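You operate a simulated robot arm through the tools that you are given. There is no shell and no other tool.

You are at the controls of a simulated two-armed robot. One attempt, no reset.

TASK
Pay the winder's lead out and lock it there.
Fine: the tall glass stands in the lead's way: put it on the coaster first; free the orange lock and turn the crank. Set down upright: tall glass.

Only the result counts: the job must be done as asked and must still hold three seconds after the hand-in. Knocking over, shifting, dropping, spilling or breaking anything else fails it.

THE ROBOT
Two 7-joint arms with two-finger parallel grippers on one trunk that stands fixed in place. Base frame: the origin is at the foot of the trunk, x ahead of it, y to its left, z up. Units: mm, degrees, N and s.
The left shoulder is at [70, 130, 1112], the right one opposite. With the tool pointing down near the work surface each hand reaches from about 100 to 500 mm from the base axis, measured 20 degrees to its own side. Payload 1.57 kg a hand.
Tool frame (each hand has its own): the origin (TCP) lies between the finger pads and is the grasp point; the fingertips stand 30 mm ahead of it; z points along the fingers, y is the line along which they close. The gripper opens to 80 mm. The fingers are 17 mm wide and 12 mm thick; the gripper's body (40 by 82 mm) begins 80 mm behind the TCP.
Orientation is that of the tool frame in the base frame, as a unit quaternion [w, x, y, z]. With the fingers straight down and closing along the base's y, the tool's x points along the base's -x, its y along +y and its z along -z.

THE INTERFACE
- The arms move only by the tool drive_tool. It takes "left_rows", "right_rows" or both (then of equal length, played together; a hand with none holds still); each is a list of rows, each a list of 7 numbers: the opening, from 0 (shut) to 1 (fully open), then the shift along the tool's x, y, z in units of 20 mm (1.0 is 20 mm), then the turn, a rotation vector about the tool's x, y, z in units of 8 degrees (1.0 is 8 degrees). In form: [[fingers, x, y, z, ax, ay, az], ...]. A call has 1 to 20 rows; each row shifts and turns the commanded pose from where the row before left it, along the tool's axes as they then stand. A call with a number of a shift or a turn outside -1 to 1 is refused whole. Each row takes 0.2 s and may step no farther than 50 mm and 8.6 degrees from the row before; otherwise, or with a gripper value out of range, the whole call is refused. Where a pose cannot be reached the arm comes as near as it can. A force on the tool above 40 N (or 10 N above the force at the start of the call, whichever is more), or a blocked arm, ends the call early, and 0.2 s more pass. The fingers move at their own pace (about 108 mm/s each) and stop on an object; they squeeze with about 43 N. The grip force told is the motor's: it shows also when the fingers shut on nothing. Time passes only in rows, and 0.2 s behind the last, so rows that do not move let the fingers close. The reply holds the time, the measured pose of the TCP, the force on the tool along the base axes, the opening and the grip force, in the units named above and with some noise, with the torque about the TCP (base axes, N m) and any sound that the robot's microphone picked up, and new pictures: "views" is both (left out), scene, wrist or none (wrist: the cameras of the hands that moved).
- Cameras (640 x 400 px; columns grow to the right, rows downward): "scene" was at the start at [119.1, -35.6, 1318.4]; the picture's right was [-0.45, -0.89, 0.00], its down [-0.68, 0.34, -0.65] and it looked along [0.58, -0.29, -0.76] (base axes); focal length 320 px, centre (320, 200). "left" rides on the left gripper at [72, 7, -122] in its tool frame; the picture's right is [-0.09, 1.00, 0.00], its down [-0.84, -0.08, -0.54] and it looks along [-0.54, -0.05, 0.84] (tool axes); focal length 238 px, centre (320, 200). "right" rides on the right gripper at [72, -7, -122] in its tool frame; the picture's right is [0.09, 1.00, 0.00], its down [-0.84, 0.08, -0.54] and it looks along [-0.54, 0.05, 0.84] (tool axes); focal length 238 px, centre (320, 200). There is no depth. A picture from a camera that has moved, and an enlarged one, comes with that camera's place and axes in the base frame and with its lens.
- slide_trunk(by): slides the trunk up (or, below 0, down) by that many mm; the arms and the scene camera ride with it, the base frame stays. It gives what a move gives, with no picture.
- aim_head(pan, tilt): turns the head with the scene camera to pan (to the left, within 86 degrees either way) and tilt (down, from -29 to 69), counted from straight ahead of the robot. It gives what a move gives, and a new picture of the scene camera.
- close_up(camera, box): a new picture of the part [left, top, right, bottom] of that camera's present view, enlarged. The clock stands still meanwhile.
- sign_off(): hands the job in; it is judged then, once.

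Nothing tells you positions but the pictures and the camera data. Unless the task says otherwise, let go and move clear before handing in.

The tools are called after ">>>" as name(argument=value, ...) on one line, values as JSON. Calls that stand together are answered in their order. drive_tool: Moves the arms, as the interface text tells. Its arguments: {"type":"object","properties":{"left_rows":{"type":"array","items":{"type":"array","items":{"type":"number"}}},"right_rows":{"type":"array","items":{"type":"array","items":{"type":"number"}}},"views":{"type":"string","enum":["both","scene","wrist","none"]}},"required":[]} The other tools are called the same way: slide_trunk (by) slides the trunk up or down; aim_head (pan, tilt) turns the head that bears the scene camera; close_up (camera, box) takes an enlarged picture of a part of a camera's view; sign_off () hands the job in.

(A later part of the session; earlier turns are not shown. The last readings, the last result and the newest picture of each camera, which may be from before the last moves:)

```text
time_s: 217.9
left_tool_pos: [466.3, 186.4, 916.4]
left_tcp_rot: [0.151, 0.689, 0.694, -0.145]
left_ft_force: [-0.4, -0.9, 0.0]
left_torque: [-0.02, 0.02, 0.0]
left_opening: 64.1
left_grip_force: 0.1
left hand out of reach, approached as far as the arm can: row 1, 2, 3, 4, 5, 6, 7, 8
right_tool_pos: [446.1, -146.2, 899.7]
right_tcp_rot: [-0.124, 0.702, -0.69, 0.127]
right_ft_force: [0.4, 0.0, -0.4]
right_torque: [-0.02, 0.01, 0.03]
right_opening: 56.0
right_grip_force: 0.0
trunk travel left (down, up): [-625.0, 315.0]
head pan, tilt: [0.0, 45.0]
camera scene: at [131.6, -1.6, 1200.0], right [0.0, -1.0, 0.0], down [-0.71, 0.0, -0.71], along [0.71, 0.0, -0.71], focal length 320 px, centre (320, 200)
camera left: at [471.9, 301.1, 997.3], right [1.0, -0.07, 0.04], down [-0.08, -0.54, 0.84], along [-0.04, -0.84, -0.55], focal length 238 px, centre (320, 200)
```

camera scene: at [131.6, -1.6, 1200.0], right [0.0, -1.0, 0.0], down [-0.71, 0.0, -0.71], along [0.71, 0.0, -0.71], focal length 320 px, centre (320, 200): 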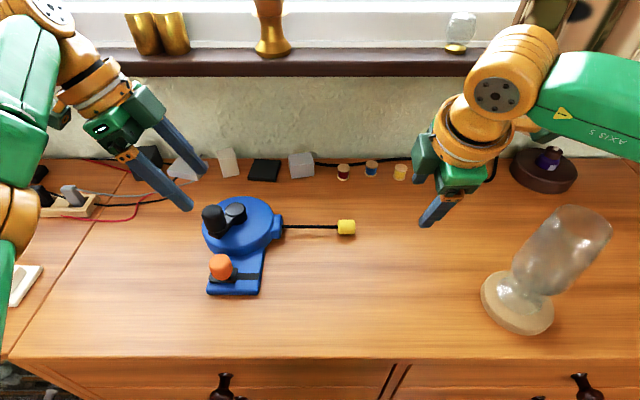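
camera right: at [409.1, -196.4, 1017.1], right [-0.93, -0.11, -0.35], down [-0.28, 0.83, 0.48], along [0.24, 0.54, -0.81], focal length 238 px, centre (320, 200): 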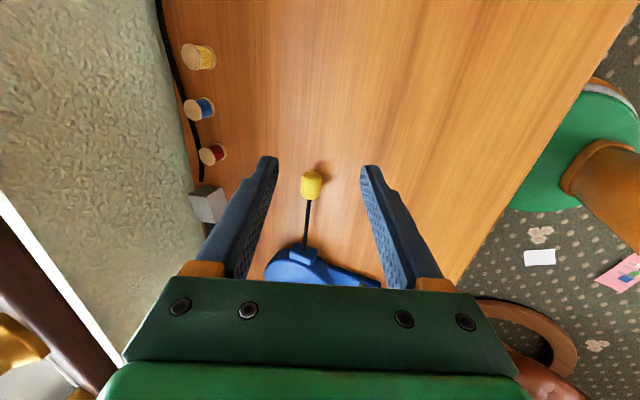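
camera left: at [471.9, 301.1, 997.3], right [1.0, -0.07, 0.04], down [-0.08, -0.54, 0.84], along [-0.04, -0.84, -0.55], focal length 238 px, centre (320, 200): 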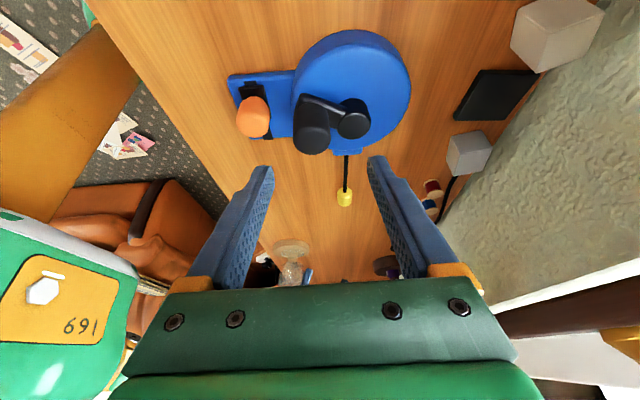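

>>> drive_tool(left_rows=[[0.8, 0, 0, 0, 0, 1, 0], [0.8, 0, 0, 0, 0, 1, 0], [0.8, 0, 0, 0, 0, 1, 0], [0.8, -0.9, 0, 0, 0, 0, 0], [0.8, -0.9, 0, 0, 0, 0, 0], [0.8, -0.9, 0, 0, 0, 0, 0], [0.8, -0.9, 0, 0, 0, 0, 0], [0.8, -0.9, 0, 0, 0, 0, 0], [0.8, -0.9, 0, 0, 0, 0, 0], [0.8, -0.9, 0, 0, 0, 0, 0], [0.8, -0.9, 0, 0, 0, 0, 0]], right_rows=[[0.7, 0.9, 0, 0, 0, 0, 0], [0.7, 0.9, 0, 0, 0, 0, 0], [0.7, 0.9, 0, 0, 0, 0, 0], [0.7, 0, 0, 0, 0, 0, 0], [0.7, 0, 0, 0, 0, 0, 0], [0.7, 0, 0, 0, 0, 0, 0], [0.7, 0, 0, 0, 0, 0, 0], [0.7, 0, 0, 0, 0, 0, 0], [0.7, 0, 0, 0, 0, 0, 0], [0.7, 0, 0, 0, 0, 0, 0], [0.7, 0, 0, 0, 0, 0, 0]], views="scene")

```text
time_s: 220.3
left_tool_pos: [446.3, 40.1, 912.2]
left_tcp_rot: [0.003, 0.703, 0.711, 0.002]
left_ft_force: [0.2, 0.5, 0.6]
left_torque: [0.0, -0.02, 0.01]
left_opening: 64.0
left_grip_force: 0.1
left hand out of reach, approached as far as the arm can: row 2, 7, 8, 9, 10, 11
right_tool_pos: [447.1, -200.5, 900.0]
right_tcp_rot: [-0.125, 0.701, -0.691, 0.126]
right_ft_force: [0.1, -0.3, 0.5]
right_torque: [0.03, 0.03, 0.02]
right_opening: 56.1
right_grip_force: 0.1
trunk travel left (down, up): [-625.0, 315.0]
head pan, tilt: [0.0, 45.0]
camera scene: at [131.4, -1.5, 1200.0], right [0.0, -1.0, 0.0], down [-0.71, 0.0, -0.71], along [0.71, 0.0, -0.71], focal length 320 px, centre (320, 200)
```

scene: 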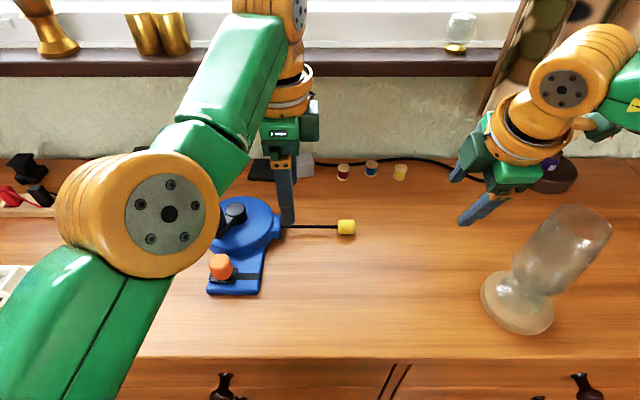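

>>> drive_tool(left_rows=[[0.8, -0.9, 0, 0.3, 0, 0, 0], [0.8, -0.9, 0, 0.3, 0, 0, 0], [0.8, -0.9, 0, 0.3, 0, 0, 0], [0.8, -0.9, 0, 0.2, 0, 0, 0]], views="none")

>>> drive_tool(left_rows=[[0.8, 0, -0.6, 0, 0, 0, 0], [0.8, 0, -0.6, 0, 0, 0, 0], [0.8, 0, -0.6, 0, 0, 0, 0]], views="scene")

```text
time_s: 221.3
left_tool_pos: [438.5, 10.0, 898.4]
left_tcp_rot: [0.007, 0.701, 0.713, 0.002]
left_ft_force: [1.1, -0.2, -0.3]
left_torque: [-0.03, -0.02, 0.01]
left_opening: 63.9
left_grip_force: 0.0
left hand out of reach, approached as far as the arm can: row 1, 2, 3, 4
right_tool_pos: [446.9, -199.7, 900.1]
right_tcp_rot: [-0.124, 0.702, -0.69, 0.127]
right_ft_force: [-0.2, 0.7, -1.4]
right_torque: [-0.01, 0.0, -0.02]
right_opening: 56.2
right_grip_force: 0.0
trunk travel left (down, up): [-625.0, 315.0]
head pan, tilt: [0.0, 45.0]
```

```text
time_s: 222.1
left_tool_pos: [439.6, 9.8, 900.1]
left_tcp_rot: [0.006, 0.701, 0.713, 0.003]
left_ft_force: [-0.7, -0.4, -0.7]
left_torque: [-0.03, 0.01, 0.02]
left_opening: 63.7
left_grip_force: 0.0
left hand out of reach, approached as far as the arm can: row 1, 2, 3
right_tool_pos: [448.3, -199.5, 901.7]
right_tcp_rot: [-0.124, 0.701, -0.69, 0.127]
right_ft_force: [-0.6, -0.6, 0.4]
right_torque: [0.0, 0.0, 0.0]
right_opening: 56.0
right_grip_force: 0.0
trunk travel left (down, up): [-625.0, 315.0]
head pan, tilt: [0.0, 45.0]
camera scene: at [131.3, -1.2, 1200.0], right [0.0, -1.0, 0.0], down [-0.71, 0.0, -0.71], along [0.71, 0.0, -0.71], focal length 320 px, centre (320, 200)
```

scene: 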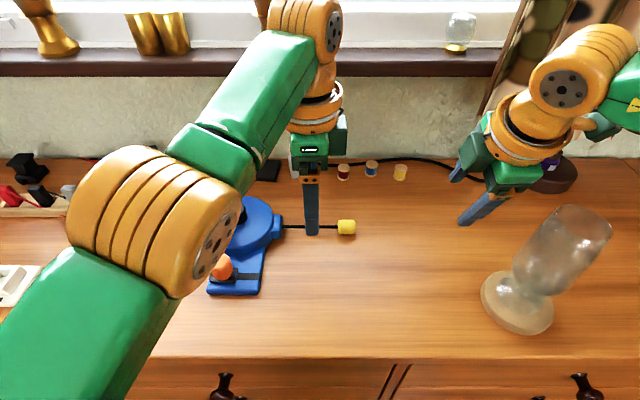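

>>> drive_tool(left_rows=[[0.8, 0.7, 0, 0.7, 0, 0, 0], [0.8, 0.7, 0, 0.7, 0, 0, 0], [0.8, 0.3, -0.5, 0.3, 0, 0, 0], [0.8, 0.3, -0.5, 0.3, 0, 0, 0]], views="none")

>>> drive_tool(left_rows=[[0.8, -0.7, 0, -0.7, 0, 0, 0], [0.8, -0.7, 0, -0.7, 0, 0, 0], [0.8, -0.7, 0, -0.7, 0, 0, 0], [0.8, -0.3, -0.5, -0.3, 0, 0, 0], [0.8, -0.3, -0.5, -0.3, 0, 0, 0]], views="scene")

```text
time_s: 223.1
left_tool_pos: [455.7, 35.0, 867.4]
left_tcp_rot: [0.003, 0.703, 0.711, 0.003]
left_ft_force: [0.6, -0.2, 0.1]
left_torque: [0.01, 0.0, 0.0]
left_opening: 64.0
left_grip_force: 0.1
left hand out of reach, approached as far as the arm can: row 1, 2, 3, 4
right_tool_pos: [448.4, -199.7, 900.7]
right_tcp_rot: [-0.125, 0.702, -0.689, 0.128]
right_ft_force: [0.5, 0.2, 0.0]
right_torque: [-0.01, 0.0, 0.01]
right_opening: 56.3
right_grip_force: 0.1
trunk travel left (down, up): [-625.0, 315.0]
head pan, tilt: [0.0, 45.0]
```

```text
time_s: 224.3
left_tool_pos: [439.4, 0.7, 923.7]
left_tcp_rot: [0.04, 0.693, 0.72, 0.008]
left_ft_force: [-0.2, 0.3, -0.1]
left_torque: [0.0, 0.0, 0.01]
left_opening: 64.0
left_grip_force: 0.2
left hand out of reach, approached as far as the arm can: row 1, 2, 3, 4, 5
right_tool_pos: [447.7, -199.4, 901.0]
right_tcp_rot: [-0.125, 0.702, -0.689, 0.128]
right_ft_force: [0.3, 0.1, 0.2]
right_torque: [0.01, 0.0, 0.02]
right_opening: 56.2
right_grip_force: 0.0
trunk travel left (down, up): [-625.0, 315.0]
head pan, tilt: [0.0, 45.0]
camera scene: at [131.3, -1.2, 1200.0], right [0.0, -1.0, 0.0], down [-0.71, 0.0, -0.71], along [0.71, 0.0, -0.71], focal length 320 px, centre (320, 200)
```

scene: 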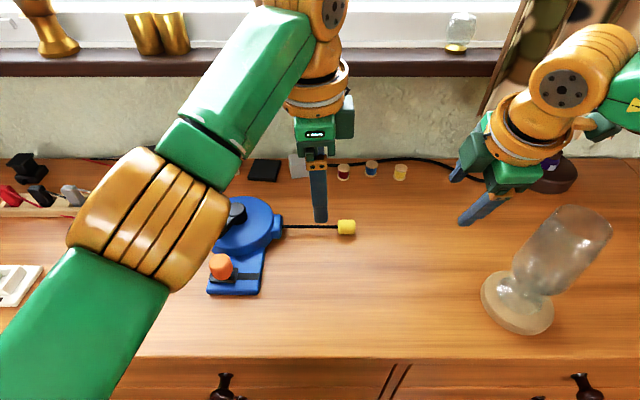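

>>> drive_tool(left_rows=[[0.8, 0.9, 0.5, 0, 0, 0, 0], [0.8, 0.9, 0.5, 0, 0, 0, 0], [0.8, 0.9, 0.5, 0, 0, 0, 0], [0.8, 0.9, 0.5, 0, 0, 0, 0], [0.8, 0.9, 0.5, 0, 0, 0, 0], [0.8, 0.9, 0.5, 0, 0, 0, 0], [0.8, 0.9, 0.5, 0, 0, 0, 0], [0.8, 0.9, 0.5, 0, 0, 0, 0], [0.8, 0.5, 0.5, 0, 0, 0, 0], [0.8, 0, 0.5, 0, 0, 0, 0]], views="scene")

```text
time_s: 226.5
left_tool_pos: [472.7, 158.8, 912.6]
left_tcp_rot: [0.004, 0.703, 0.711, 0.002]
left_ft_force: [0.5, -0.4, 0.0]
left_torque: [0.02, -0.03, 0.0]
left_opening: 64.1
left_grip_force: 0.1
left hand out of reach, approached as far as the arm can: row 5, 7, 8, 9, 10
right_tool_pos: [447.2, -199.6, 900.6]
right_tcp_rot: [-0.124, 0.701, -0.69, 0.127]
right_ft_force: [-0.6, -0.3, -0.2]
right_torque: [-0.01, 0.02, 0.01]
right_opening: 56.0
right_grip_force: 0.1
trunk travel left (down, up): [-625.0, 315.0]
head pan, tilt: [0.0, 45.0]
camera scene: at [131.4, -1.2, 1200.0], right [0.0, -1.0, 0.0], down [-0.71, 0.0, -0.71], along [0.71, 0.0, -0.71], focal length 320 px, centre (320, 200)
```

scene: 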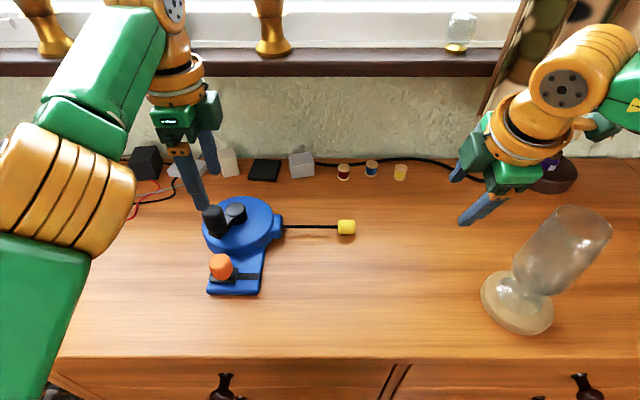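

>>> drive_tool(left_rows=[[0.8, -0.9, 0.4, 0, 0, 0, 0], [0.8, -0.9, 0.3, 0, 0, 0, 0], [0.8, -0.9, 0.2, 0, 0, 0, 0], [0.8, -0.9, 0.1, 0, 0, 0, 0]], views="none")

>>> drive_tool(left_rows=[[0.8, 0, -0.6, 0, 0, 0, 0], [0.8, 0, -0.6, 0, 0, 0, 0], [0.8, 0, -0.6, 0, 0, 0, 0], [0.8, 0, -0.6, 0, 0, 0, 0]], views="scene")

```text
time_s: 227.5
left_tool_pos: [466.9, 106.8, 908.1]
left_tcp_rot: [0.004, 0.702, 0.712, 0.003]
left_ft_force: [-0.1, -0.3, 0.5]
left_torque: [0.04, -0.03, 0.0]
left_opening: 64.0
left_grip_force: 0.0
left hand out of reach, approached as far as the arm can: row 1, 2, 3
right_tool_pos: [446.7, -200.8, 901.0]
right_tcp_rot: [-0.125, 0.701, -0.69, 0.126]
right_ft_force: [0.8, -0.6, -0.5]
right_torque: [0.0, 0.01, -0.03]
right_opening: 56.1
right_grip_force: 0.0
trunk travel left (down, up): [-625.0, 315.0]
head pan, tilt: [0.0, 45.0]
```

```text
time_s: 228.5
left_tool_pos: [460.4, 99.9, 916.9]
left_tcp_rot: [0.004, 0.703, 0.711, 0.002]
left_ft_force: [0.3, -0.3, -0.5]
left_torque: [-0.02, 0.01, 0.01]
left_opening: 63.9
left_grip_force: 0.1
left hand out of reach, approached as far as the arm can: row 1, 2, 3, 4
right_tool_pos: [447.5, -200.0, 900.8]
right_tcp_rot: [-0.124, 0.702, -0.69, 0.127]
right_ft_force: [-0.4, 0.4, 0.0]
right_torque: [-0.01, -0.02, -0.02]
right_opening: 55.9
right_grip_force: 0.1
trunk travel left (down, up): [-625.0, 315.0]
head pan, tilt: [0.0, 45.0]
camera scene: at [131.3, -1.3, 1200.0], right [0.0, -1.0, 0.0], down [-0.71, 0.0, -0.71], along [0.71, 0.0, -0.71], focal length 320 px, centre (320, 200)
```

scene: 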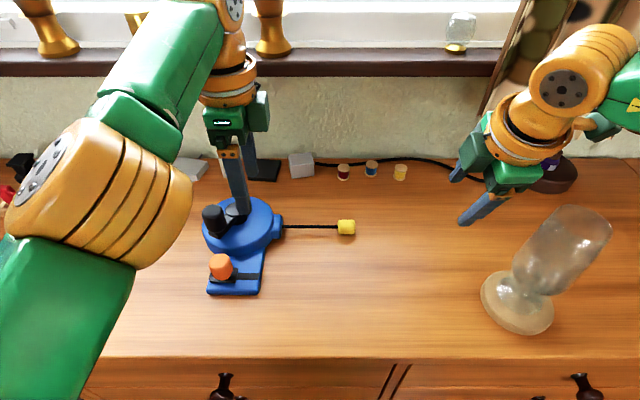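

>>> drive_tool(left_rows=[[0.8, -0.8, -0.6, 0, 0, 0, 0], [0.8, -0.8, -0.6, 0, 0, 0, 0], [0.8, -0.8, -0.6, 0, 0, 0, 0], [0.8, -0.8, -0.6, 0, 0, 0, 0], [0.8, -0.8, -0.6, 0, 0, 0, 0], [0.8, -0.8, -0.6, 0, 0, 0, 0], [0.8, -0.8, -0.6, 0, 0, 0, 0]], views="scene")

```text
time_s: 230.1
left_tool_pos: [421.5, 0.6, 931.9]
left_tcp_rot: [0.003, 0.703, 0.711, 0.003]
left_ft_force: [-0.5, -0.8, -0.1]
left_torque: [-0.03, 0.02, 0.05]
left_opening: 64.1
left_grip_force: 0.1
left hand out of reach, approached as far as the arm can: row 1, 2, 3, 4, 5, 6, 7
right_tool_pos: [448.1, -199.4, 900.5]
right_tcp_rot: [-0.124, 0.702, -0.69, 0.127]
right_ft_force: [-1.0, -0.6, -0.5]
right_torque: [-0.01, -0.02, 0.02]
right_opening: 56.0
right_grip_force: 0.0
trunk travel left (down, up): [-625.0, 315.0]
head pan, tilt: [0.0, 45.0]
camera scene: at [131.3, -1.3, 1200.0], right [0.0, -1.0, 0.0], down [-0.71, 0.0, -0.71], along [0.71, 0.0, -0.71], focal length 320 px, centre (320, 200)
```

scene: 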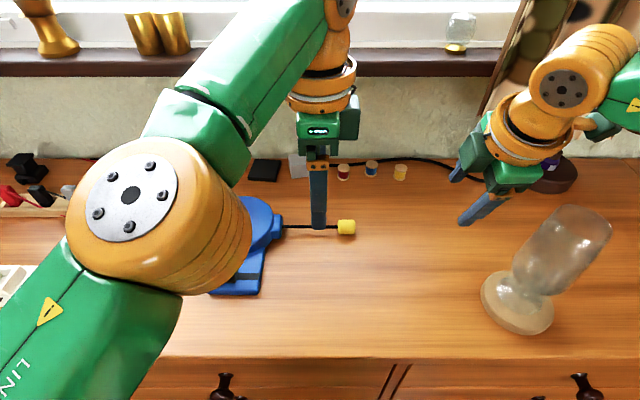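

>>> drive_tool(left_rows=[[0.8, -0.7, -0.8, 0, 0, 0, 0], [0.8, -0.7, -0.8, 0, 0, 0, 0], [0.8, -0.7, -0.8, 0, 0, 0, 0], [0.8, -0.7, -0.8, 0, 0, 0, 0], [0.8, -0.7, -0.8, 0, 0, 0, 0]], views="scene")

```text
time_s: 231.3
left_tool_pos: [339.0, -70.4, 931.6]
left_tcp_rot: [0.005, 0.702, 0.712, 0.003]
left_ft_force: [-0.4, 0.1, 0.6]
left_torque: [0.02, 0.0, 0.01]
left_opening: 63.9
left_grip_force: 0.1
right_tool_pos: [447.6, -199.0, 900.0]
right_tcp_rot: [-0.125, 0.702, -0.69, 0.127]
right_ft_force: [0.2, -0.7, 0.0]
right_torque: [-0.01, -0.02, 0.01]
right_opening: 56.1
right_grip_force: 0.1
trunk travel left (down, up): [-625.0, 315.0]
head pan, tilt: [0.0, 45.0]
camera scene: at [130.9, -1.8, 1200.0], right [0.0, -1.0, 0.0], down [-0.71, 0.0, -0.71], along [0.71, 0.0, -0.71], focal length 320 px, centre (320, 200)
```

scene: 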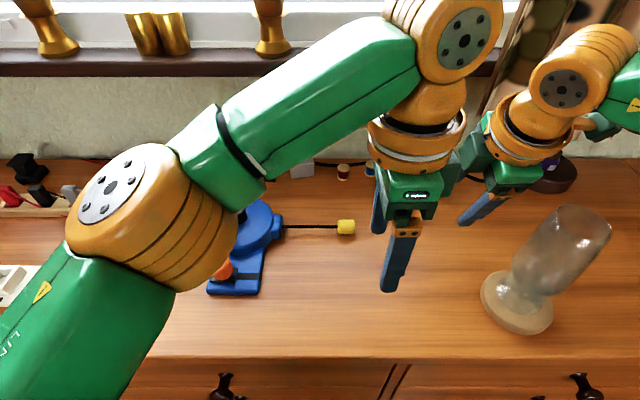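

The left arm is back in its good posture. I'll rotate the hand yaw back to zero and then return to the winder.

>>> drive_tool(left_rows=[[0.8, 0, 0, 0, 0, 0, -1], [0.8, 0, 0, 0, 0, 0, -1], [0.8, 0, 0, 0, 0, 0, -1], [0.8, 0, 0, 0, 0, 0, -1], [0.8, 0, 0, 0, 0, 0, -1], [0.8, 0, 0, 0, 0, 0, -1], [0.8, 0, 0, 0, 0, 0, -1], [0.8, 0, 0, 0, 0, 0, -1], [0.8, 0, 0, 0, 0, 0, -1], [0.8, 0, 0, 0, 0, 0, -1], [0.8, 0, 0, 0, 0, 0, -1]], views="none")

>>> drive_tool(left_rows=[[0.8, 0, 0.95, 0.1, 0, 0, 0], [0.8, 0, 0.95, 0.1, 0, 0, 0], [0.8, 0, 0.95, 0.1, 0, 0, 0], [0.8, 0, 0.95, 0.1, 0, 0, 0], [0.8, 0, 0.95, 0.1, 0, 0, 0], [0.8, 0, 0.95, 0.1, 0, 0, 0], [0.8, 0, 0.95, 0.1, 0, 0, 0], [0.8, 0, 0.95, 0.1, 0, 0, 0], [0.8, 0, 0.95, 0.1, 0, 0, 0], [0.8, -0.5, 0.7, 0.3, 0, 0, 0], [0.8, -0.5, 0.7, 0.3, 0, 0, 0], [0.8, 0, 0, 0, 0, 0, 0]])

>>> close_up(camera="left", box=[200, 60, 440, 280])

```text
time_s: 233.7
left_tool_pos: [341.2, -68.9, 930.6]
left_tcp_rot: [0.005, 0.009, 1.0, -0.001]
left_ft_force: [-0.8, 0.6, 0.4]
left_torque: [-0.04, 0.0, -0.03]
left_opening: 63.7
left_grip_force: 0.1
right_tool_pos: [447.6, -199.5, 900.5]
right_tcp_rot: [-0.124, 0.702, -0.689, 0.128]
right_ft_force: [0.1, 0.3, 0.3]
right_torque: [0.01, -0.01, -0.03]
right_opening: 56.1
right_grip_force: 0.0
trunk travel left (down, up): [-625.0, 315.0]
head pan, tilt: [0.0, 45.0]
```

```text
time_s: 236.3
left_tool_pos: [366.2, 129.3, 901.7]
left_tcp_rot: [0.005, 0.011, 1.0, 0.0]
left_ft_force: [-0.9, -0.4, 0.5]
left_torque: [0.01, 0.02, 0.01]
left_opening: 64.2
left_grip_force: 0.1
right_tool_pos: [447.8, -199.9, 901.1]
right_tcp_rot: [-0.124, 0.701, -0.69, 0.128]
right_ft_force: [-0.4, 0.1, -0.5]
right_torque: [0.0, 0.01, 0.0]
right_opening: 56.3
right_grip_force: 0.1
trunk travel left (down, up): [-625.0, 315.0]
head pan, tilt: [0.0, 45.0]
camera scene: at [131.2, -1.4, 1200.0], right [0.0, -1.0, 0.0], down [-0.71, 0.0, -0.71], along [0.71, 0.0, -0.71], focal length 320 px, centre (320, 200)
camera left: at [294.8, 136.9, 1021.8], right [0.11, 0.99, 0.0], down [0.83, -0.1, 0.55], along [0.55, -0.06, -0.84], focal length 238 px, centre (320, 200)
```

scene: 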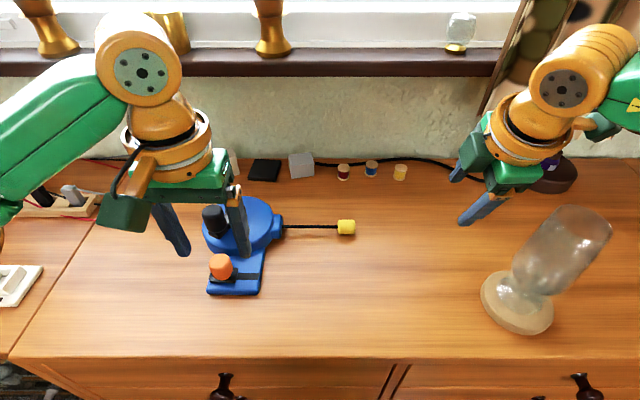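
left: 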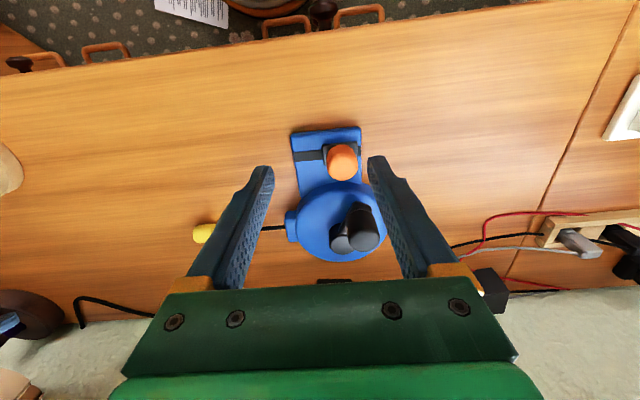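

```text
1.82 times, centred on (320, 170) of left
camera zoom: at [294.8, 136.9, 1021.8], right [0.11, 0.99, 0.0], down [0.83, -0.1, 0.55], along [0.55, -0.06, -0.84], focal length 433 px, centre (320, 254)
```

zoom: 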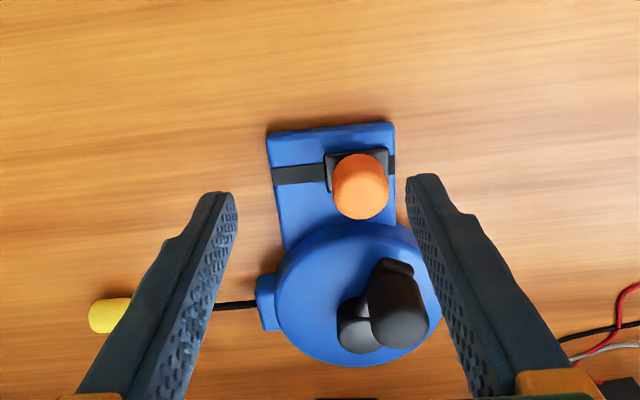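

Good: moves are exact again. I'll take the lock knob at about (391, 148) and draw the winder in a little.

>>> drive_tool(left_rows=[[0.8, -0.31, 0.234, 0.6, 0, 0, 0], [0.8, -0.31, 0.234, 0.6, 0, 0, 0], [0.8, -0.31, 0.234, 0.7, 0, 0, 0], [0.8, -0.31, 0.234, 0.7, 0, 0, 0], [0.8, 0, 0, 0.7, 0, 0, 0], [0.8, 0, 0, 0.58, 0, 0, 0], [0.6, 0, 0, 0, 0, 0, 0], [0.45, 0, 0, 0, 0, 0, 0], [0.35, 0, 0, 0, 0, 0, 0], [0.2, 0, 0, 0, 0, 0, 0]])

>>> close_up(camera="left", box=[200, 60, 440, 280])

```text
time_s: 238.5
left_tool_pos: [390.7, 147.0, 822.4]
left_tcp_rot: [0.004, 0.012, 1.0, -0.001]
left_ft_force: [-2.1, -0.4, 0.5]
left_torque: [0.01, -0.03, -0.11]
left_opening: 30.8
left_grip_force: 40.0
right_tool_pos: [446.5, -199.9, 900.6]
right_tcp_rot: [-0.125, 0.702, -0.69, 0.127]
right_ft_force: [0.7, -0.4, -0.1]
right_torque: [0.01, -0.01, -0.02]
right_opening: 56.0
right_grip_force: 0.1
trunk travel left (down, up): [-625.0, 315.0]
head pan, tilt: [0.0, 45.0]
camera scene: at [131.4, -1.1, 1199.9], right [0.0, -1.0, 0.0], down [-0.71, 0.0, -0.71], along [0.71, 0.0, -0.71], focal length 320 px, centre (320, 200)
camera left: at [319.6, 155.0, 944.4], right [0.12, 0.99, 0.0], down [0.83, -0.1, 0.55], along [0.55, -0.06, -0.84], focal length 238 px, centre (320, 200)
```

scene: 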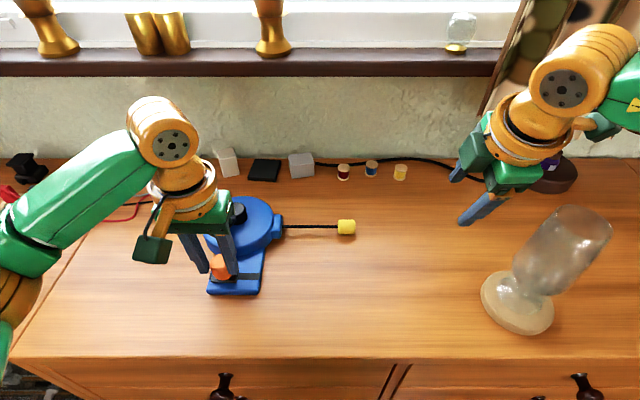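
left: 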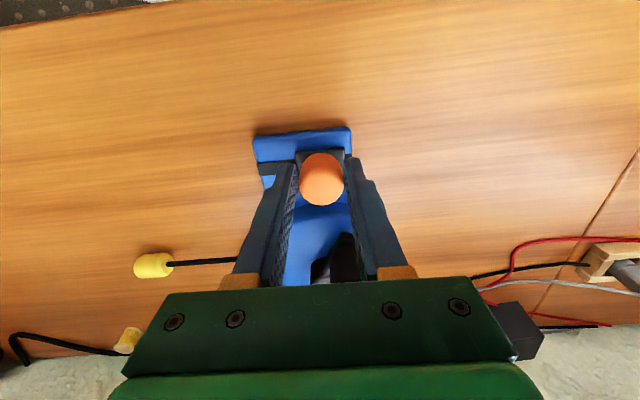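

```text
1.82 times, centred on (320, 170) of left
camera zoom: at [319.6, 155.0, 944.4], right [0.12, 0.99, 0.0], down [0.83, -0.1, 0.55], along [0.55, -0.06, -0.84], focal length 433 px, centre (320, 254)
```

zoom: 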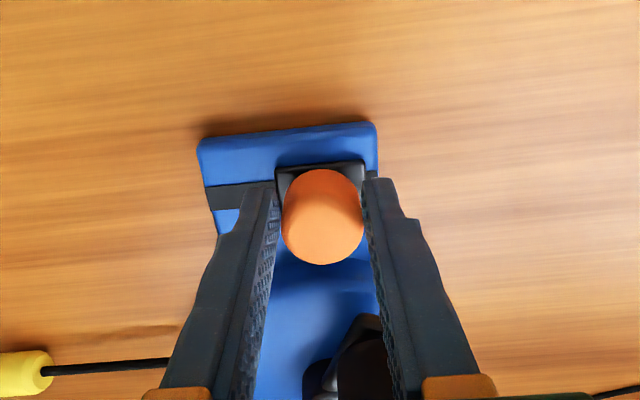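

>>> drive_tool(left_rows=[[0.2, 0.3, 0.01, 0, 0, 0, 0], [0.2, 0.4, 0.01, 0, 0, 0, 0], [0.2, 0.4, 0.01, 0, 0, 0, 0], [0.2, 0.4, 0.01, 0, 0, 0, 0], [0.2, 0.4, 0.01, 0, 0, 0, 0], [0.2, 0.4, 0.01, 0, 0, 0, 0], [0.2, 0.2, 0.01, 0, 0, 0, 0], [0.2, 0, 0, 0, 0, 0, 0], [0.55, 0, 0, 0, 0, 0, 0], [0.65, 0, 0, 0, 0, 0, 0], [0.65, 0, 0, -0.6, 0, 0, 0], [0.65, 0, 0, -0.9, 0, 0, 0], [0.65, 0, 0, -0.9, 0, 0, 0], [0.65, 0, 0, -0.9, 0, 0, 0], [0.65, 0, 0, -0.9, 0, 0, 0]])

>>> close_up(camera="scene", box=[160, 150, 380, 350])

>>> close_up(camera="left", box=[200, 80, 440, 290])

```text
time_s: 241.7
left_tool_pos: [339.5, 149.6, 911.0]
left_tcp_rot: [0.004, 0.011, 1.0, -0.001]
left_ft_force: [0.0, 0.0, -0.8]
left_torque: [0.02, 0.0, -0.01]
left_opening: 52.2
left_grip_force: 0.0
right_tool_pos: [447.2, -200.0, 900.0]
right_tcp_rot: [-0.124, 0.702, -0.69, 0.127]
right_ft_force: [-0.1, -0.5, 0.0]
right_torque: [0.01, 0.01, 0.05]
right_opening: 56.0
right_grip_force: 0.0
trunk travel left (down, up): [-625.0, 315.0]
head pan, tilt: [0.0, 45.0]
camera scene: at [131.1, -1.4, 1200.0], right [0.0, -1.0, 0.0], down [-0.71, 0.0, -0.71], along [0.71, 0.0, -0.71], focal length 320 px, centre (320, 200)
camera left: at [269.1, 157.8, 1029.8], right [0.12, 0.99, 0.0], down [0.83, -0.1, 0.55], along [0.55, -0.06, -0.84], focal length 238 px, centre (320, 200)
```

scene: 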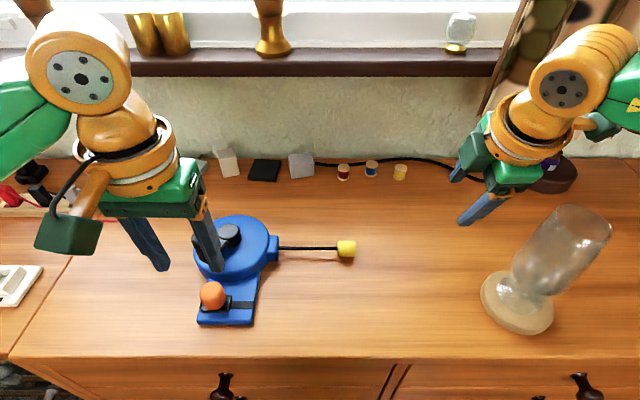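
left: 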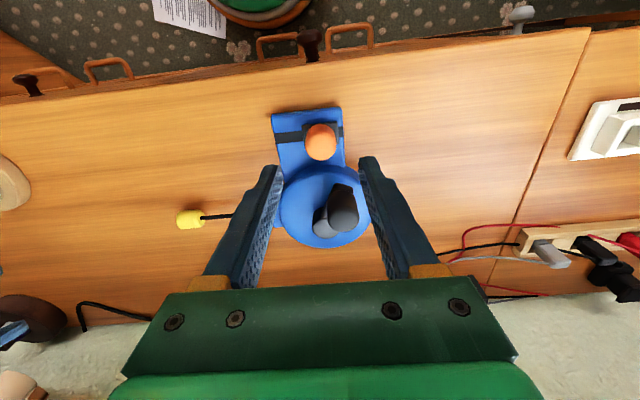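

```text
2.00 times, centred on (270, 250) of scene
camera zoom: at [131.1, -1.4, 1200.0], right [0.0, -1.0, 0.0], down [-0.71, 0.0, -0.71], along [0.71, 0.0, -0.71], focal length 640 px, centre (420, 100)
```

zoom: 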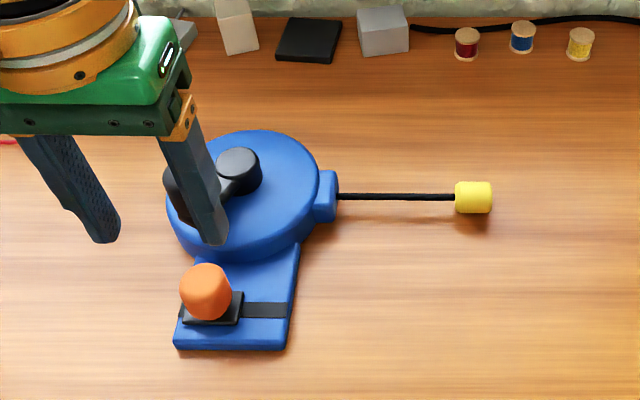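

```text
1.90 times, centred on (320, 185) of left
camera zoom: at [269.1, 157.8, 1029.8], right [0.12, 0.99, 0.0], down [0.83, -0.1, 0.55], along [0.55, -0.06, -0.84], focal length 454 px, centre (320, 229)
```

zoom: 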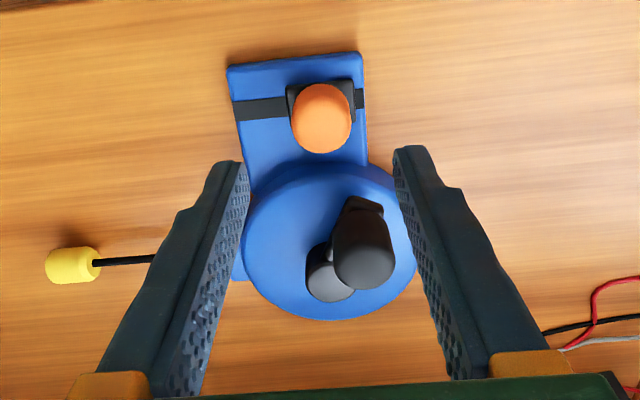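

Hub is about (445, 144) and knob about (401, 164). I'll yaw the hand to -30°, move over the knob, and descend to grip it.

>>> drive_tool(left_rows=[[0.65, 0, 0, 0, 0, 0, 1], [0.65, 0, 0, 0, 0, 0, 1], [0.65, 0, 0, 0, 0, 0, 1], [0.65, 0, 0, 0, 0, 0, 0.6], [0.65, -0.767, 0.72, 0, 0, 0, 0], [0.65, -0.767, 0.72, 0, 0, 0, 0], [0.65, -0.767, 0.72, 0, 0, 0, 0], [0.65, 0, 0, 0, 0, 0, 0]], views="wrist")

>>> close_up(camera="left", box=[200, 80, 440, 290])

```text
time_s: 243.5
left_tool_pos: [403.3, 163.8, 907.5]
left_tcp_rot: [0.006, 0.26, 0.966, 0.0]
left_ft_force: [-0.3, 0.9, 0.5]
left_torque: [0.0, -0.01, 0.01]
left_opening: 51.9
left_grip_force: 0.1
right_tool_pos: [447.6, -198.9, 900.1]
right_tcp_rot: [-0.125, 0.702, -0.69, 0.128]
right_ft_force: [-0.3, 0.6, -0.3]
right_torque: [0.0, -0.01, -0.04]
right_opening: 56.1
right_grip_force: 0.1
trunk travel left (down, up): [-625.0, 315.0]
head pan, tilt: [0.0, 45.0]
camera left: at [344.1, 204.7, 1028.9], right [0.58, 0.81, 0.0], down [0.68, -0.49, 0.55], along [0.45, -0.32, -0.84], focal length 238 px, centre (320, 200)
```

left: 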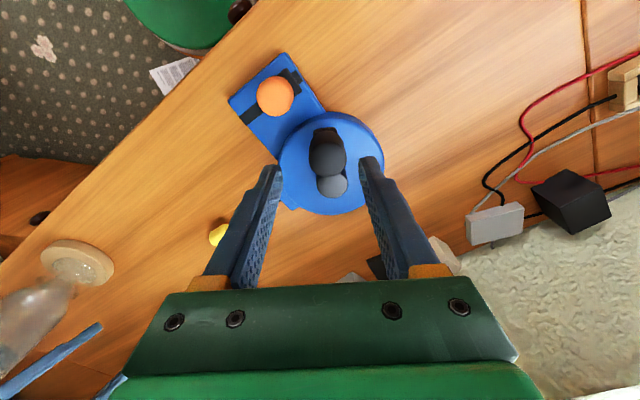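

```text
1.90 times, centred on (320, 185) of left
camera zoom: at [344.1, 204.7, 1028.9], right [0.58, 0.81, 0.0], down [0.68, -0.49, 0.55], along [0.45, -0.32, -0.84], focal length 454 px, centre (320, 229)
```

zoom: 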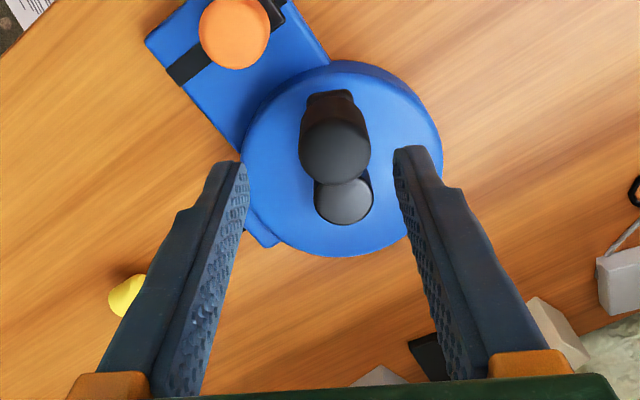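

>>> drive_tool(left_rows=[[0.65, -0.1, 0.15, 0.7, 0, 0, 0], [0.65, -0.1, 0.15, 0.7, 0, 0, 0], [0.65, 0, 0, 0.7, 0, 0, 0], [0.65, 0, 0, 0.4, 0, 0, 0], [0.65, 0, 0, 0.27, 0, 0, 0], [0.5, 0, 0, 0, 0, 0, 0], [0.4, 0, 0, 0, 0, 0, 0], [0.3, 0, 0, 0, 0, 0, 0], [0.2, 0, 0, 0, 0, 0, 0]], views="wrist")

>>> close_up(camera="left", box=[200, 80, 440, 290])

```text
time_s: 245.5
left_tool_pos: [408.9, 167.6, 852.1]
left_tcp_rot: [0.004, 0.26, 0.966, -0.001]
left_ft_force: [-0.3, -0.5, 0.3]
left_torque: [-0.65, 0.41, -0.03]
left_opening: 30.8
left_grip_force: 39.7
right_tool_pos: [447.9, -198.9, 900.8]
right_tcp_rot: [-0.124, 0.702, -0.69, 0.127]
right_ft_force: [0.5, 0.0, -0.3]
right_torque: [0.01, 0.01, 0.02]
right_opening: 56.1
right_grip_force: 0.0
trunk travel left (down, up): [-625.0, 315.0]
head pan, tilt: [0.0, 45.0]
camera left: at [350.1, 208.4, 973.1], right [0.58, 0.81, 0.0], down [0.68, -0.49, 0.55], along [0.45, -0.32, -0.84], focal length 238 px, centre (320, 200)
```

left: 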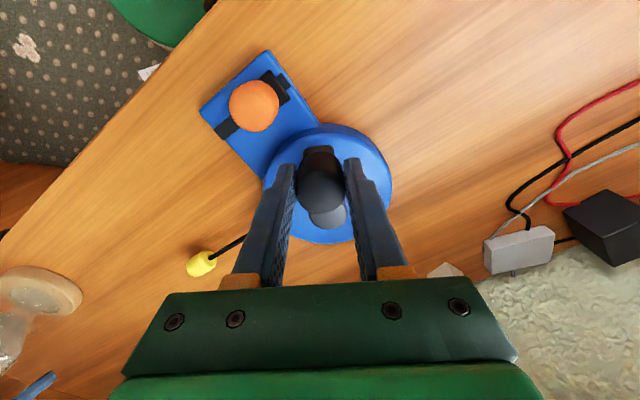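

```text
1.90 times, centred on (320, 185) of left
camera zoom: at [350.1, 208.4, 973.1], right [0.58, 0.81, 0.0], down [0.68, -0.49, 0.55], along [0.45, -0.32, -0.84], focal length 454 px, centre (320, 229)
```

zoom: 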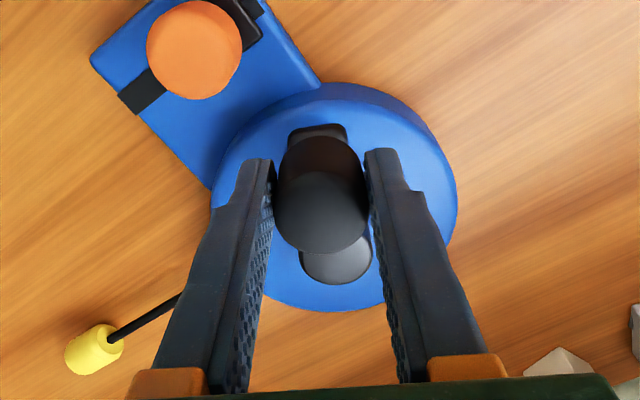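

>>> drive_tool(left_rows=[[0.2, 0, 0, 0.1, 0, 0, 0], [0.2, -0.037, -0.33, 0, 0, 0, -1], [0.2, -0.037, -0.33, 0, 0, 0, -1], [0.2, -0.037, -0.33, 0, 0, 0, -1], [0.2, -0.037, -0.33, 0, 0, 0, -1], [0.2, 0, 0, 0, 0, 0, 0]])

>>> close_up(camera="scene", box=[160, 150, 380, 350])

```text
time_s: 246.9
left_tool_pos: [400.9, 143.8, 851.4]
left_tcp_rot: [0.005, -0.017, 1.0, 0.0]
left_ft_force: [1.2, 8.0, 17.6]
left_torque: [1.4, -0.31, -0.22]
left_opening: 30.9
left_grip_force: 40.0
right_tool_pos: [444.8, -198.7, 902.7]
right_tcp_rot: [-0.125, 0.701, -0.69, 0.127]
right_ft_force: [-0.2, -0.3, -0.5]
right_torque: [0.02, 0.03, 0.0]
right_opening: 56.1
right_grip_force: 0.0
trunk travel left (down, up): [-625.0, 315.0]
head pan, tilt: [0.0, 45.0]
camera scene: at [128.3, -0.1, 1200.2], right [0.0, -1.0, 0.0], down [-0.71, 0.0, -0.71], along [0.71, 0.0, -0.71], focal length 320 px, centre (320, 200)
camera left: at [329.0, 146.5, 971.3], right [0.06, 1.0, 0.0], down [0.83, -0.05, 0.55], along [0.55, -0.03, -0.83], focal length 238 px, centre (320, 200)
```

scene: 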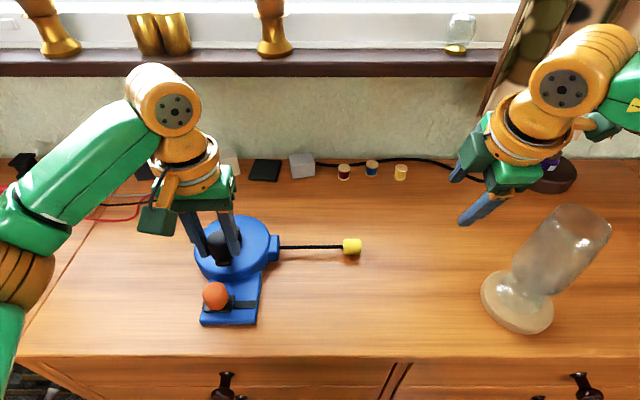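
left: 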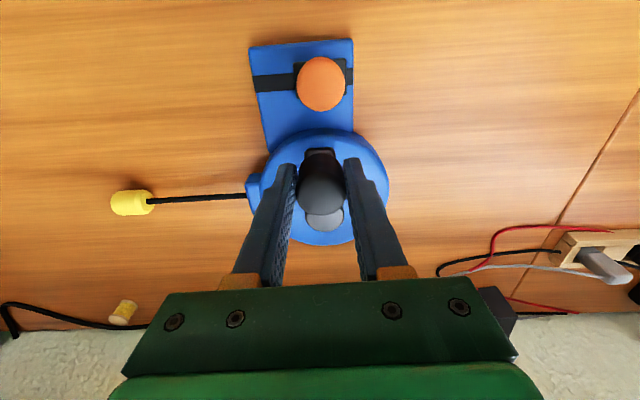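

```text
2.00 times, centred on (270, 250) of scene
camera zoom: at [128.3, -0.1, 1200.2], right [0.0, -1.0, 0.0], down [-0.71, 0.0, -0.71], along [0.71, 0.0, -0.71], focal length 640 px, centre (420, 100)
```

zoom: 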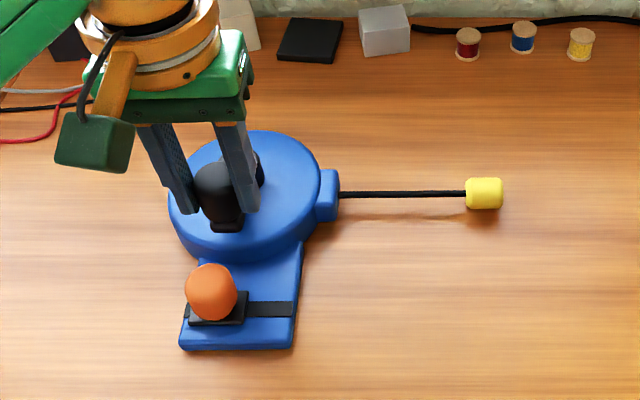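

The lead is now about 97 mm out. Continuing.

>>> drive_tool(left_rows=[[0.2, -0.037, -0.33, -0.02, 0, 0, -1], [0.2, -0.037, -0.33, 0, 0, 0, -1], [0.2, -0.037, -0.33, 0, 0, 0, -1], [0.2, -0.037, -0.33, 0, 0, 0, -1], [0.2, 0, 0, 0, 0, 0, 0]])

>>> close_up(camera="scene", box=[160, 150, 380, 350])

```text
time_s: 248.1
left_tool_pos: [410.5, 116.9, 851.1]
left_tcp_rot: [0.003, -0.292, 0.956, -0.003]
left_ft_force: [2.5, 3.5, 14.6]
left_torque: [1.48, 0.24, -0.55]
left_opening: 31.2
left_grip_force: 40.1
right_tool_pos: [446.5, -199.8, 901.3]
right_tcp_rot: [-0.125, 0.702, -0.69, 0.128]
right_ft_force: [-0.3, -0.7, 0.8]
right_torque: [0.03, 0.04, -0.01]
right_opening: 55.8
right_grip_force: 0.1
trunk travel left (down, up): [-625.0, 315.0]
head pan, tilt: [0.0, 45.0]
camera scene: at [129.6, -1.1, 1200.2], right [0.0, -1.0, 0.0], down [-0.71, 0.0, -0.71], along [0.71, 0.0, -0.71], focal length 320 px, centre (320, 200)
camera left: at [347.6, 81.6, 971.5], right [-0.48, 0.88, -0.01], down [0.73, 0.4, 0.55], along [0.48, 0.26, -0.84], focal length 238 px, centre (320, 200)
```

scene: 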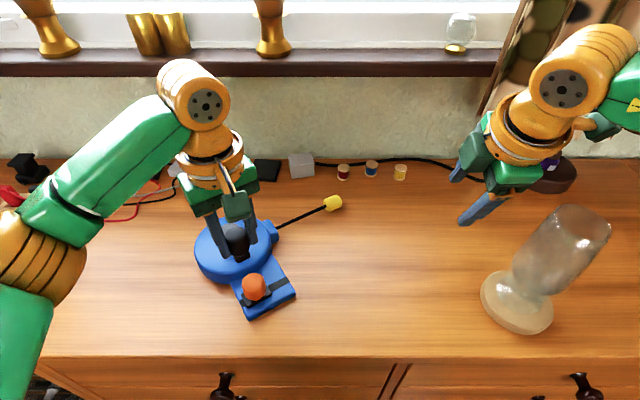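
left: 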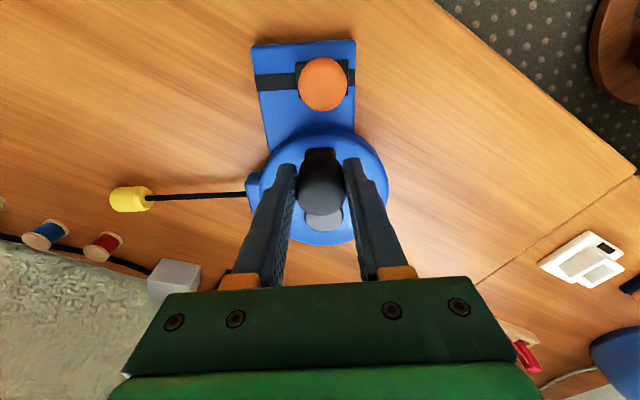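

```text
2.00 times, centred on (270, 250) of scene
camera zoom: at [129.6, -1.1, 1200.2], right [0.0, -1.0, 0.0], down [-0.71, 0.0, -0.71], along [0.71, 0.0, -0.71], focal length 640 px, centre (420, 100)
```

zoom: 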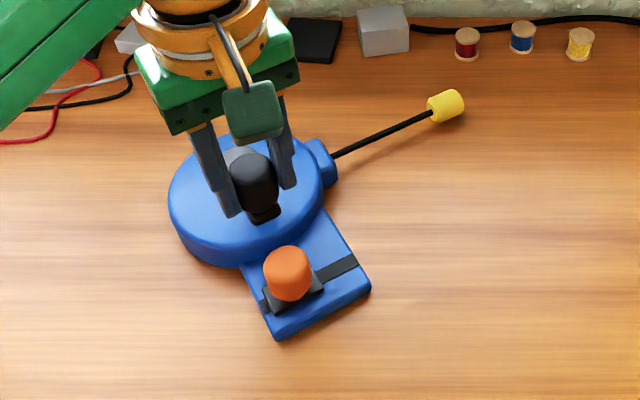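

Now the body turns exactly with the crank even under pressure, and the wrist view is unchanged. The crank is at its stop and the lead is fully out at about 100 mm. I'll release and go to the lock.

>>> drive_tool(left_rows=[[0.5, 0, 0, 0, 0, 0, 0], [0.65, 0, 0, 0, 0, 0, 0], [0.65, 0, 0, -0.4, 0, 0, 0], [0.65, 0, 0, -0.9, 0, 0, 0], [0.65, 0, 0, -0.9, 0, 0, 0], [0.65, 0, 0, -0.8, 0, 0, 0], [0.7, 0.91, 0.09, 0, 0, 0, 0], [0.75, 0.91, 0.09, 0, 0, 0, 0], [0.8, 0.91, 0.09, 0, 0, 0, 0], [0.8, 0, 0, 0, 0, 0, 0]])

>>> close_up(camera="left", box=[200, 60, 440, 280])

>>> close_up(camera="scene", box=[160, 150, 380, 350])

```text
time_s: 250.3
left_tool_pos: [363.1, 90.2, 909.9]
left_tcp_rot: [0.004, -0.291, 0.957, -0.002]
left_ft_force: [-0.4, 0.3, -0.8]
left_torque: [0.03, -0.02, -0.02]
left_opening: 64.0
left_grip_force: 0.1
right_tool_pos: [447.5, -199.6, 900.5]
right_tcp_rot: [-0.125, 0.702, -0.69, 0.127]
right_ft_force: [0.2, -0.2, -0.1]
right_torque: [0.0, 0.02, 0.02]
right_opening: 56.0
right_grip_force: 0.1
trunk travel left (down, up): [-625.0, 315.0]
head pan, tilt: [0.0, 45.0]
camera scene: at [131.5, -1.0, 1200.0], right [0.0, -1.0, 0.0], down [-0.71, 0.0, -0.71], along [0.71, 0.0, -0.71], focal length 320 px, centre (320, 200)
camera left: at [300.1, 55.6, 1031.0], right [-0.48, 0.88, -0.01], down [0.73, 0.4, 0.55], along [0.48, 0.26, -0.84], focal length 238 px, centre (320, 200)
```

scene: 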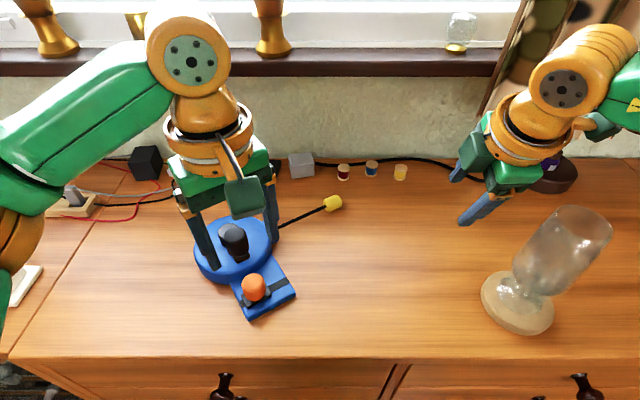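
left: 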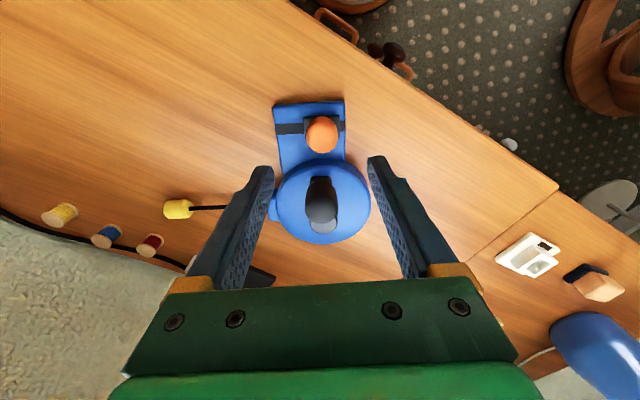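

```text
1.82 times, centred on (320, 170) of left
camera zoom: at [300.1, 55.6, 1031.0], right [-0.48, 0.88, -0.01], down [0.73, 0.4, 0.55], along [0.48, 0.26, -0.84], focal length 433 px, centre (320, 254)
```

zoom: 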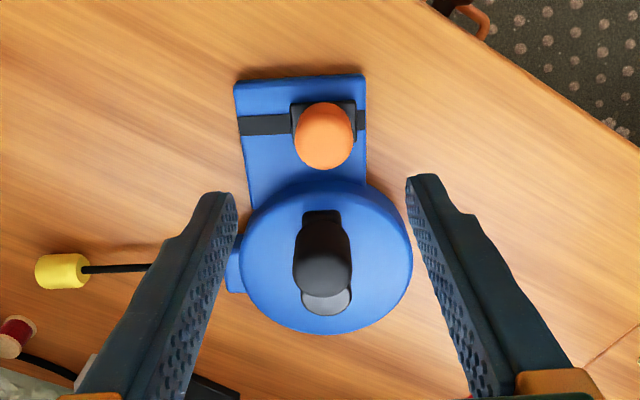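

```text
2.00 times, centred on (270, 250) of scene
camera zoom: at [131.5, -1.0, 1200.0], right [0.0, -1.0, 0.0], down [-0.71, 0.0, -0.71], along [0.71, 0.0, -0.71], focal length 640 px, centre (420, 100)
```

zoom: 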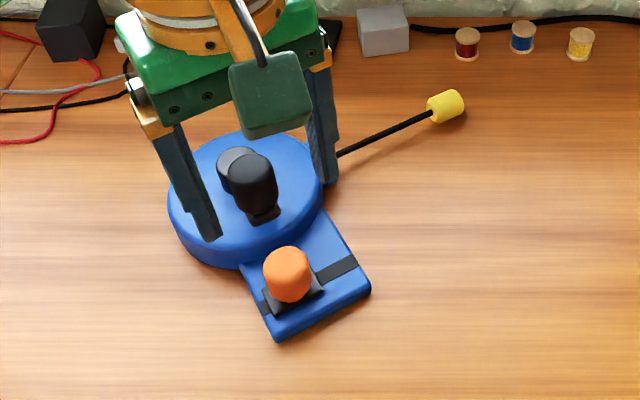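

The lock is directly below. I'll descend and grip it.

>>> drive_tool(left_rows=[[0.8, 0, 0.04, 0.8, 0, 0, 0], [0.8, 0, 0, 0.8, 0, 0, 0], [0.8, 0, 0, 0.8, 0, 0, 0], [0.8, 0, 0, 0.8, 0, 0, 0], [0.8, 0, 0, 0.7, 0, 0, 0], [0.8, 0, 0, 0.42, 0, 0, 0], [0.6, 0, 0, 0, 0, 0, 0], [0.45, 0, 0, 0, 0, 0, 0], [0.35, 0, 0, 0, 0, 0, 0], [0.2, 0, 0, 0, 0, 0, 0]], views="none")

>>> close_up(camera="left", box=[200, 60, 440, 280])

```text
time_s: 252.5
left_tool_pos: [362.3, 91.6, 823.2]
left_tcp_rot: [0.004, -0.292, 0.956, -0.002]
left_ft_force: [-0.9, -1.1, -0.1]
left_torque: [0.27, 0.17, 0.05]
left_opening: 31.3
left_grip_force: 40.0
right_tool_pos: [447.2, -200.4, 900.1]
right_tcp_rot: [-0.125, 0.702, -0.69, 0.127]
right_ft_force: [0.2, -0.8, -0.8]
right_torque: [0.0, -0.01, 0.01]
right_opening: 56.0
right_grip_force: 0.0
trunk travel left (down, up): [-625.0, 315.0]
head pan, tilt: [0.0, 45.0]
```

```text
1.82 times, centred on (320, 170) of left
camera zoom: at [300.4, 56.2, 944.1], right [-0.48, 0.88, -0.01], down [0.73, 0.4, 0.55], along [0.48, 0.26, -0.84], focal length 433 px, centre (320, 254)
```

zoom: 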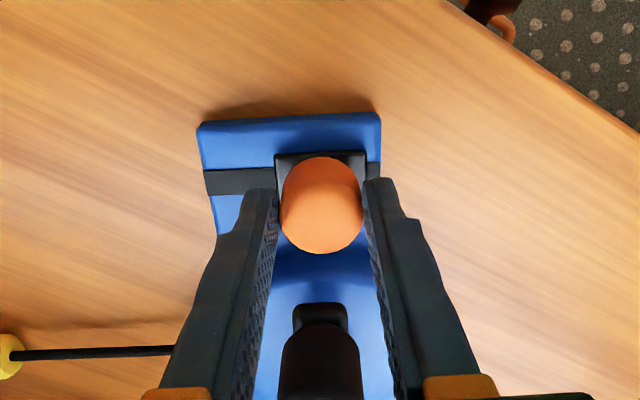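

>>> drive_tool(left_rows=[[0.2, 0, -0.2, 0, 0, 0, 0], [0.2, 0, -0.2, 0, 0, 0, 0], [0.2, 0, -0.2, 0, 0, 0, 0], [0.2, 0, -0.2, 0, 0, 0, 0], [0.2, 0, -0.2, 0, 0, 0, 0], [0.2, 0, -0.2, 0, 0, 0, 0], [0.2, 0, -0.2, 0, 0, 0, 0], [0.2, 0, 0, 0, 0, 0, 0]], views="scene")

>>> close_up(camera="left", box=[200, 60, 440, 280])

```text
time_s: 254.3
left_tool_pos: [380.9, 69.0, 822.7]
left_tcp_rot: [0.003, -0.292, 0.957, -0.002]
left_ft_force: [0.8, 1.7, 0.5]
left_torque: [0.63, -0.1, 0.03]
left_opening: 31.4
left_grip_force: 39.7
right_tool_pos: [448.4, -200.9, 900.3]
right_tcp_rot: [-0.124, 0.701, -0.691, 0.127]
right_ft_force: [0.6, 0.0, -0.3]
right_torque: [0.0, 0.05, 0.0]
right_opening: 56.0
right_grip_force: 0.0
trunk travel left (down, up): [-625.0, 315.0]
head pan, tilt: [0.0, 45.0]
camera scene: at [132.7, -0.6, 1199.8], right [0.0, -1.0, 0.0], down [-0.71, 0.0, -0.71], along [0.71, 0.0, -0.71], focal length 320 px, centre (320, 200)
```

scene: 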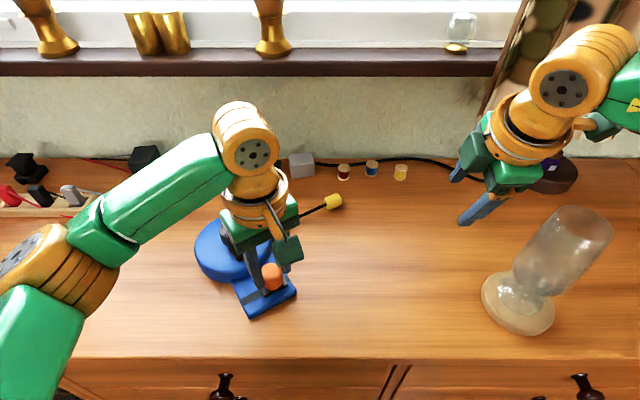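

```text
1.82 times, centred on (320, 170) of left
camera zoom: at [317.7, 33.3, 944.3], right [-0.48, 0.88, -0.01], down [0.73, 0.4, 0.55], along [0.48, 0.26, -0.84], focal length 433 px, centre (320, 254)
```

zoom: 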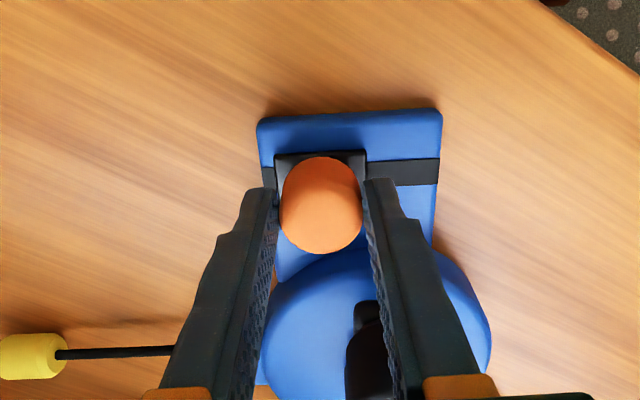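

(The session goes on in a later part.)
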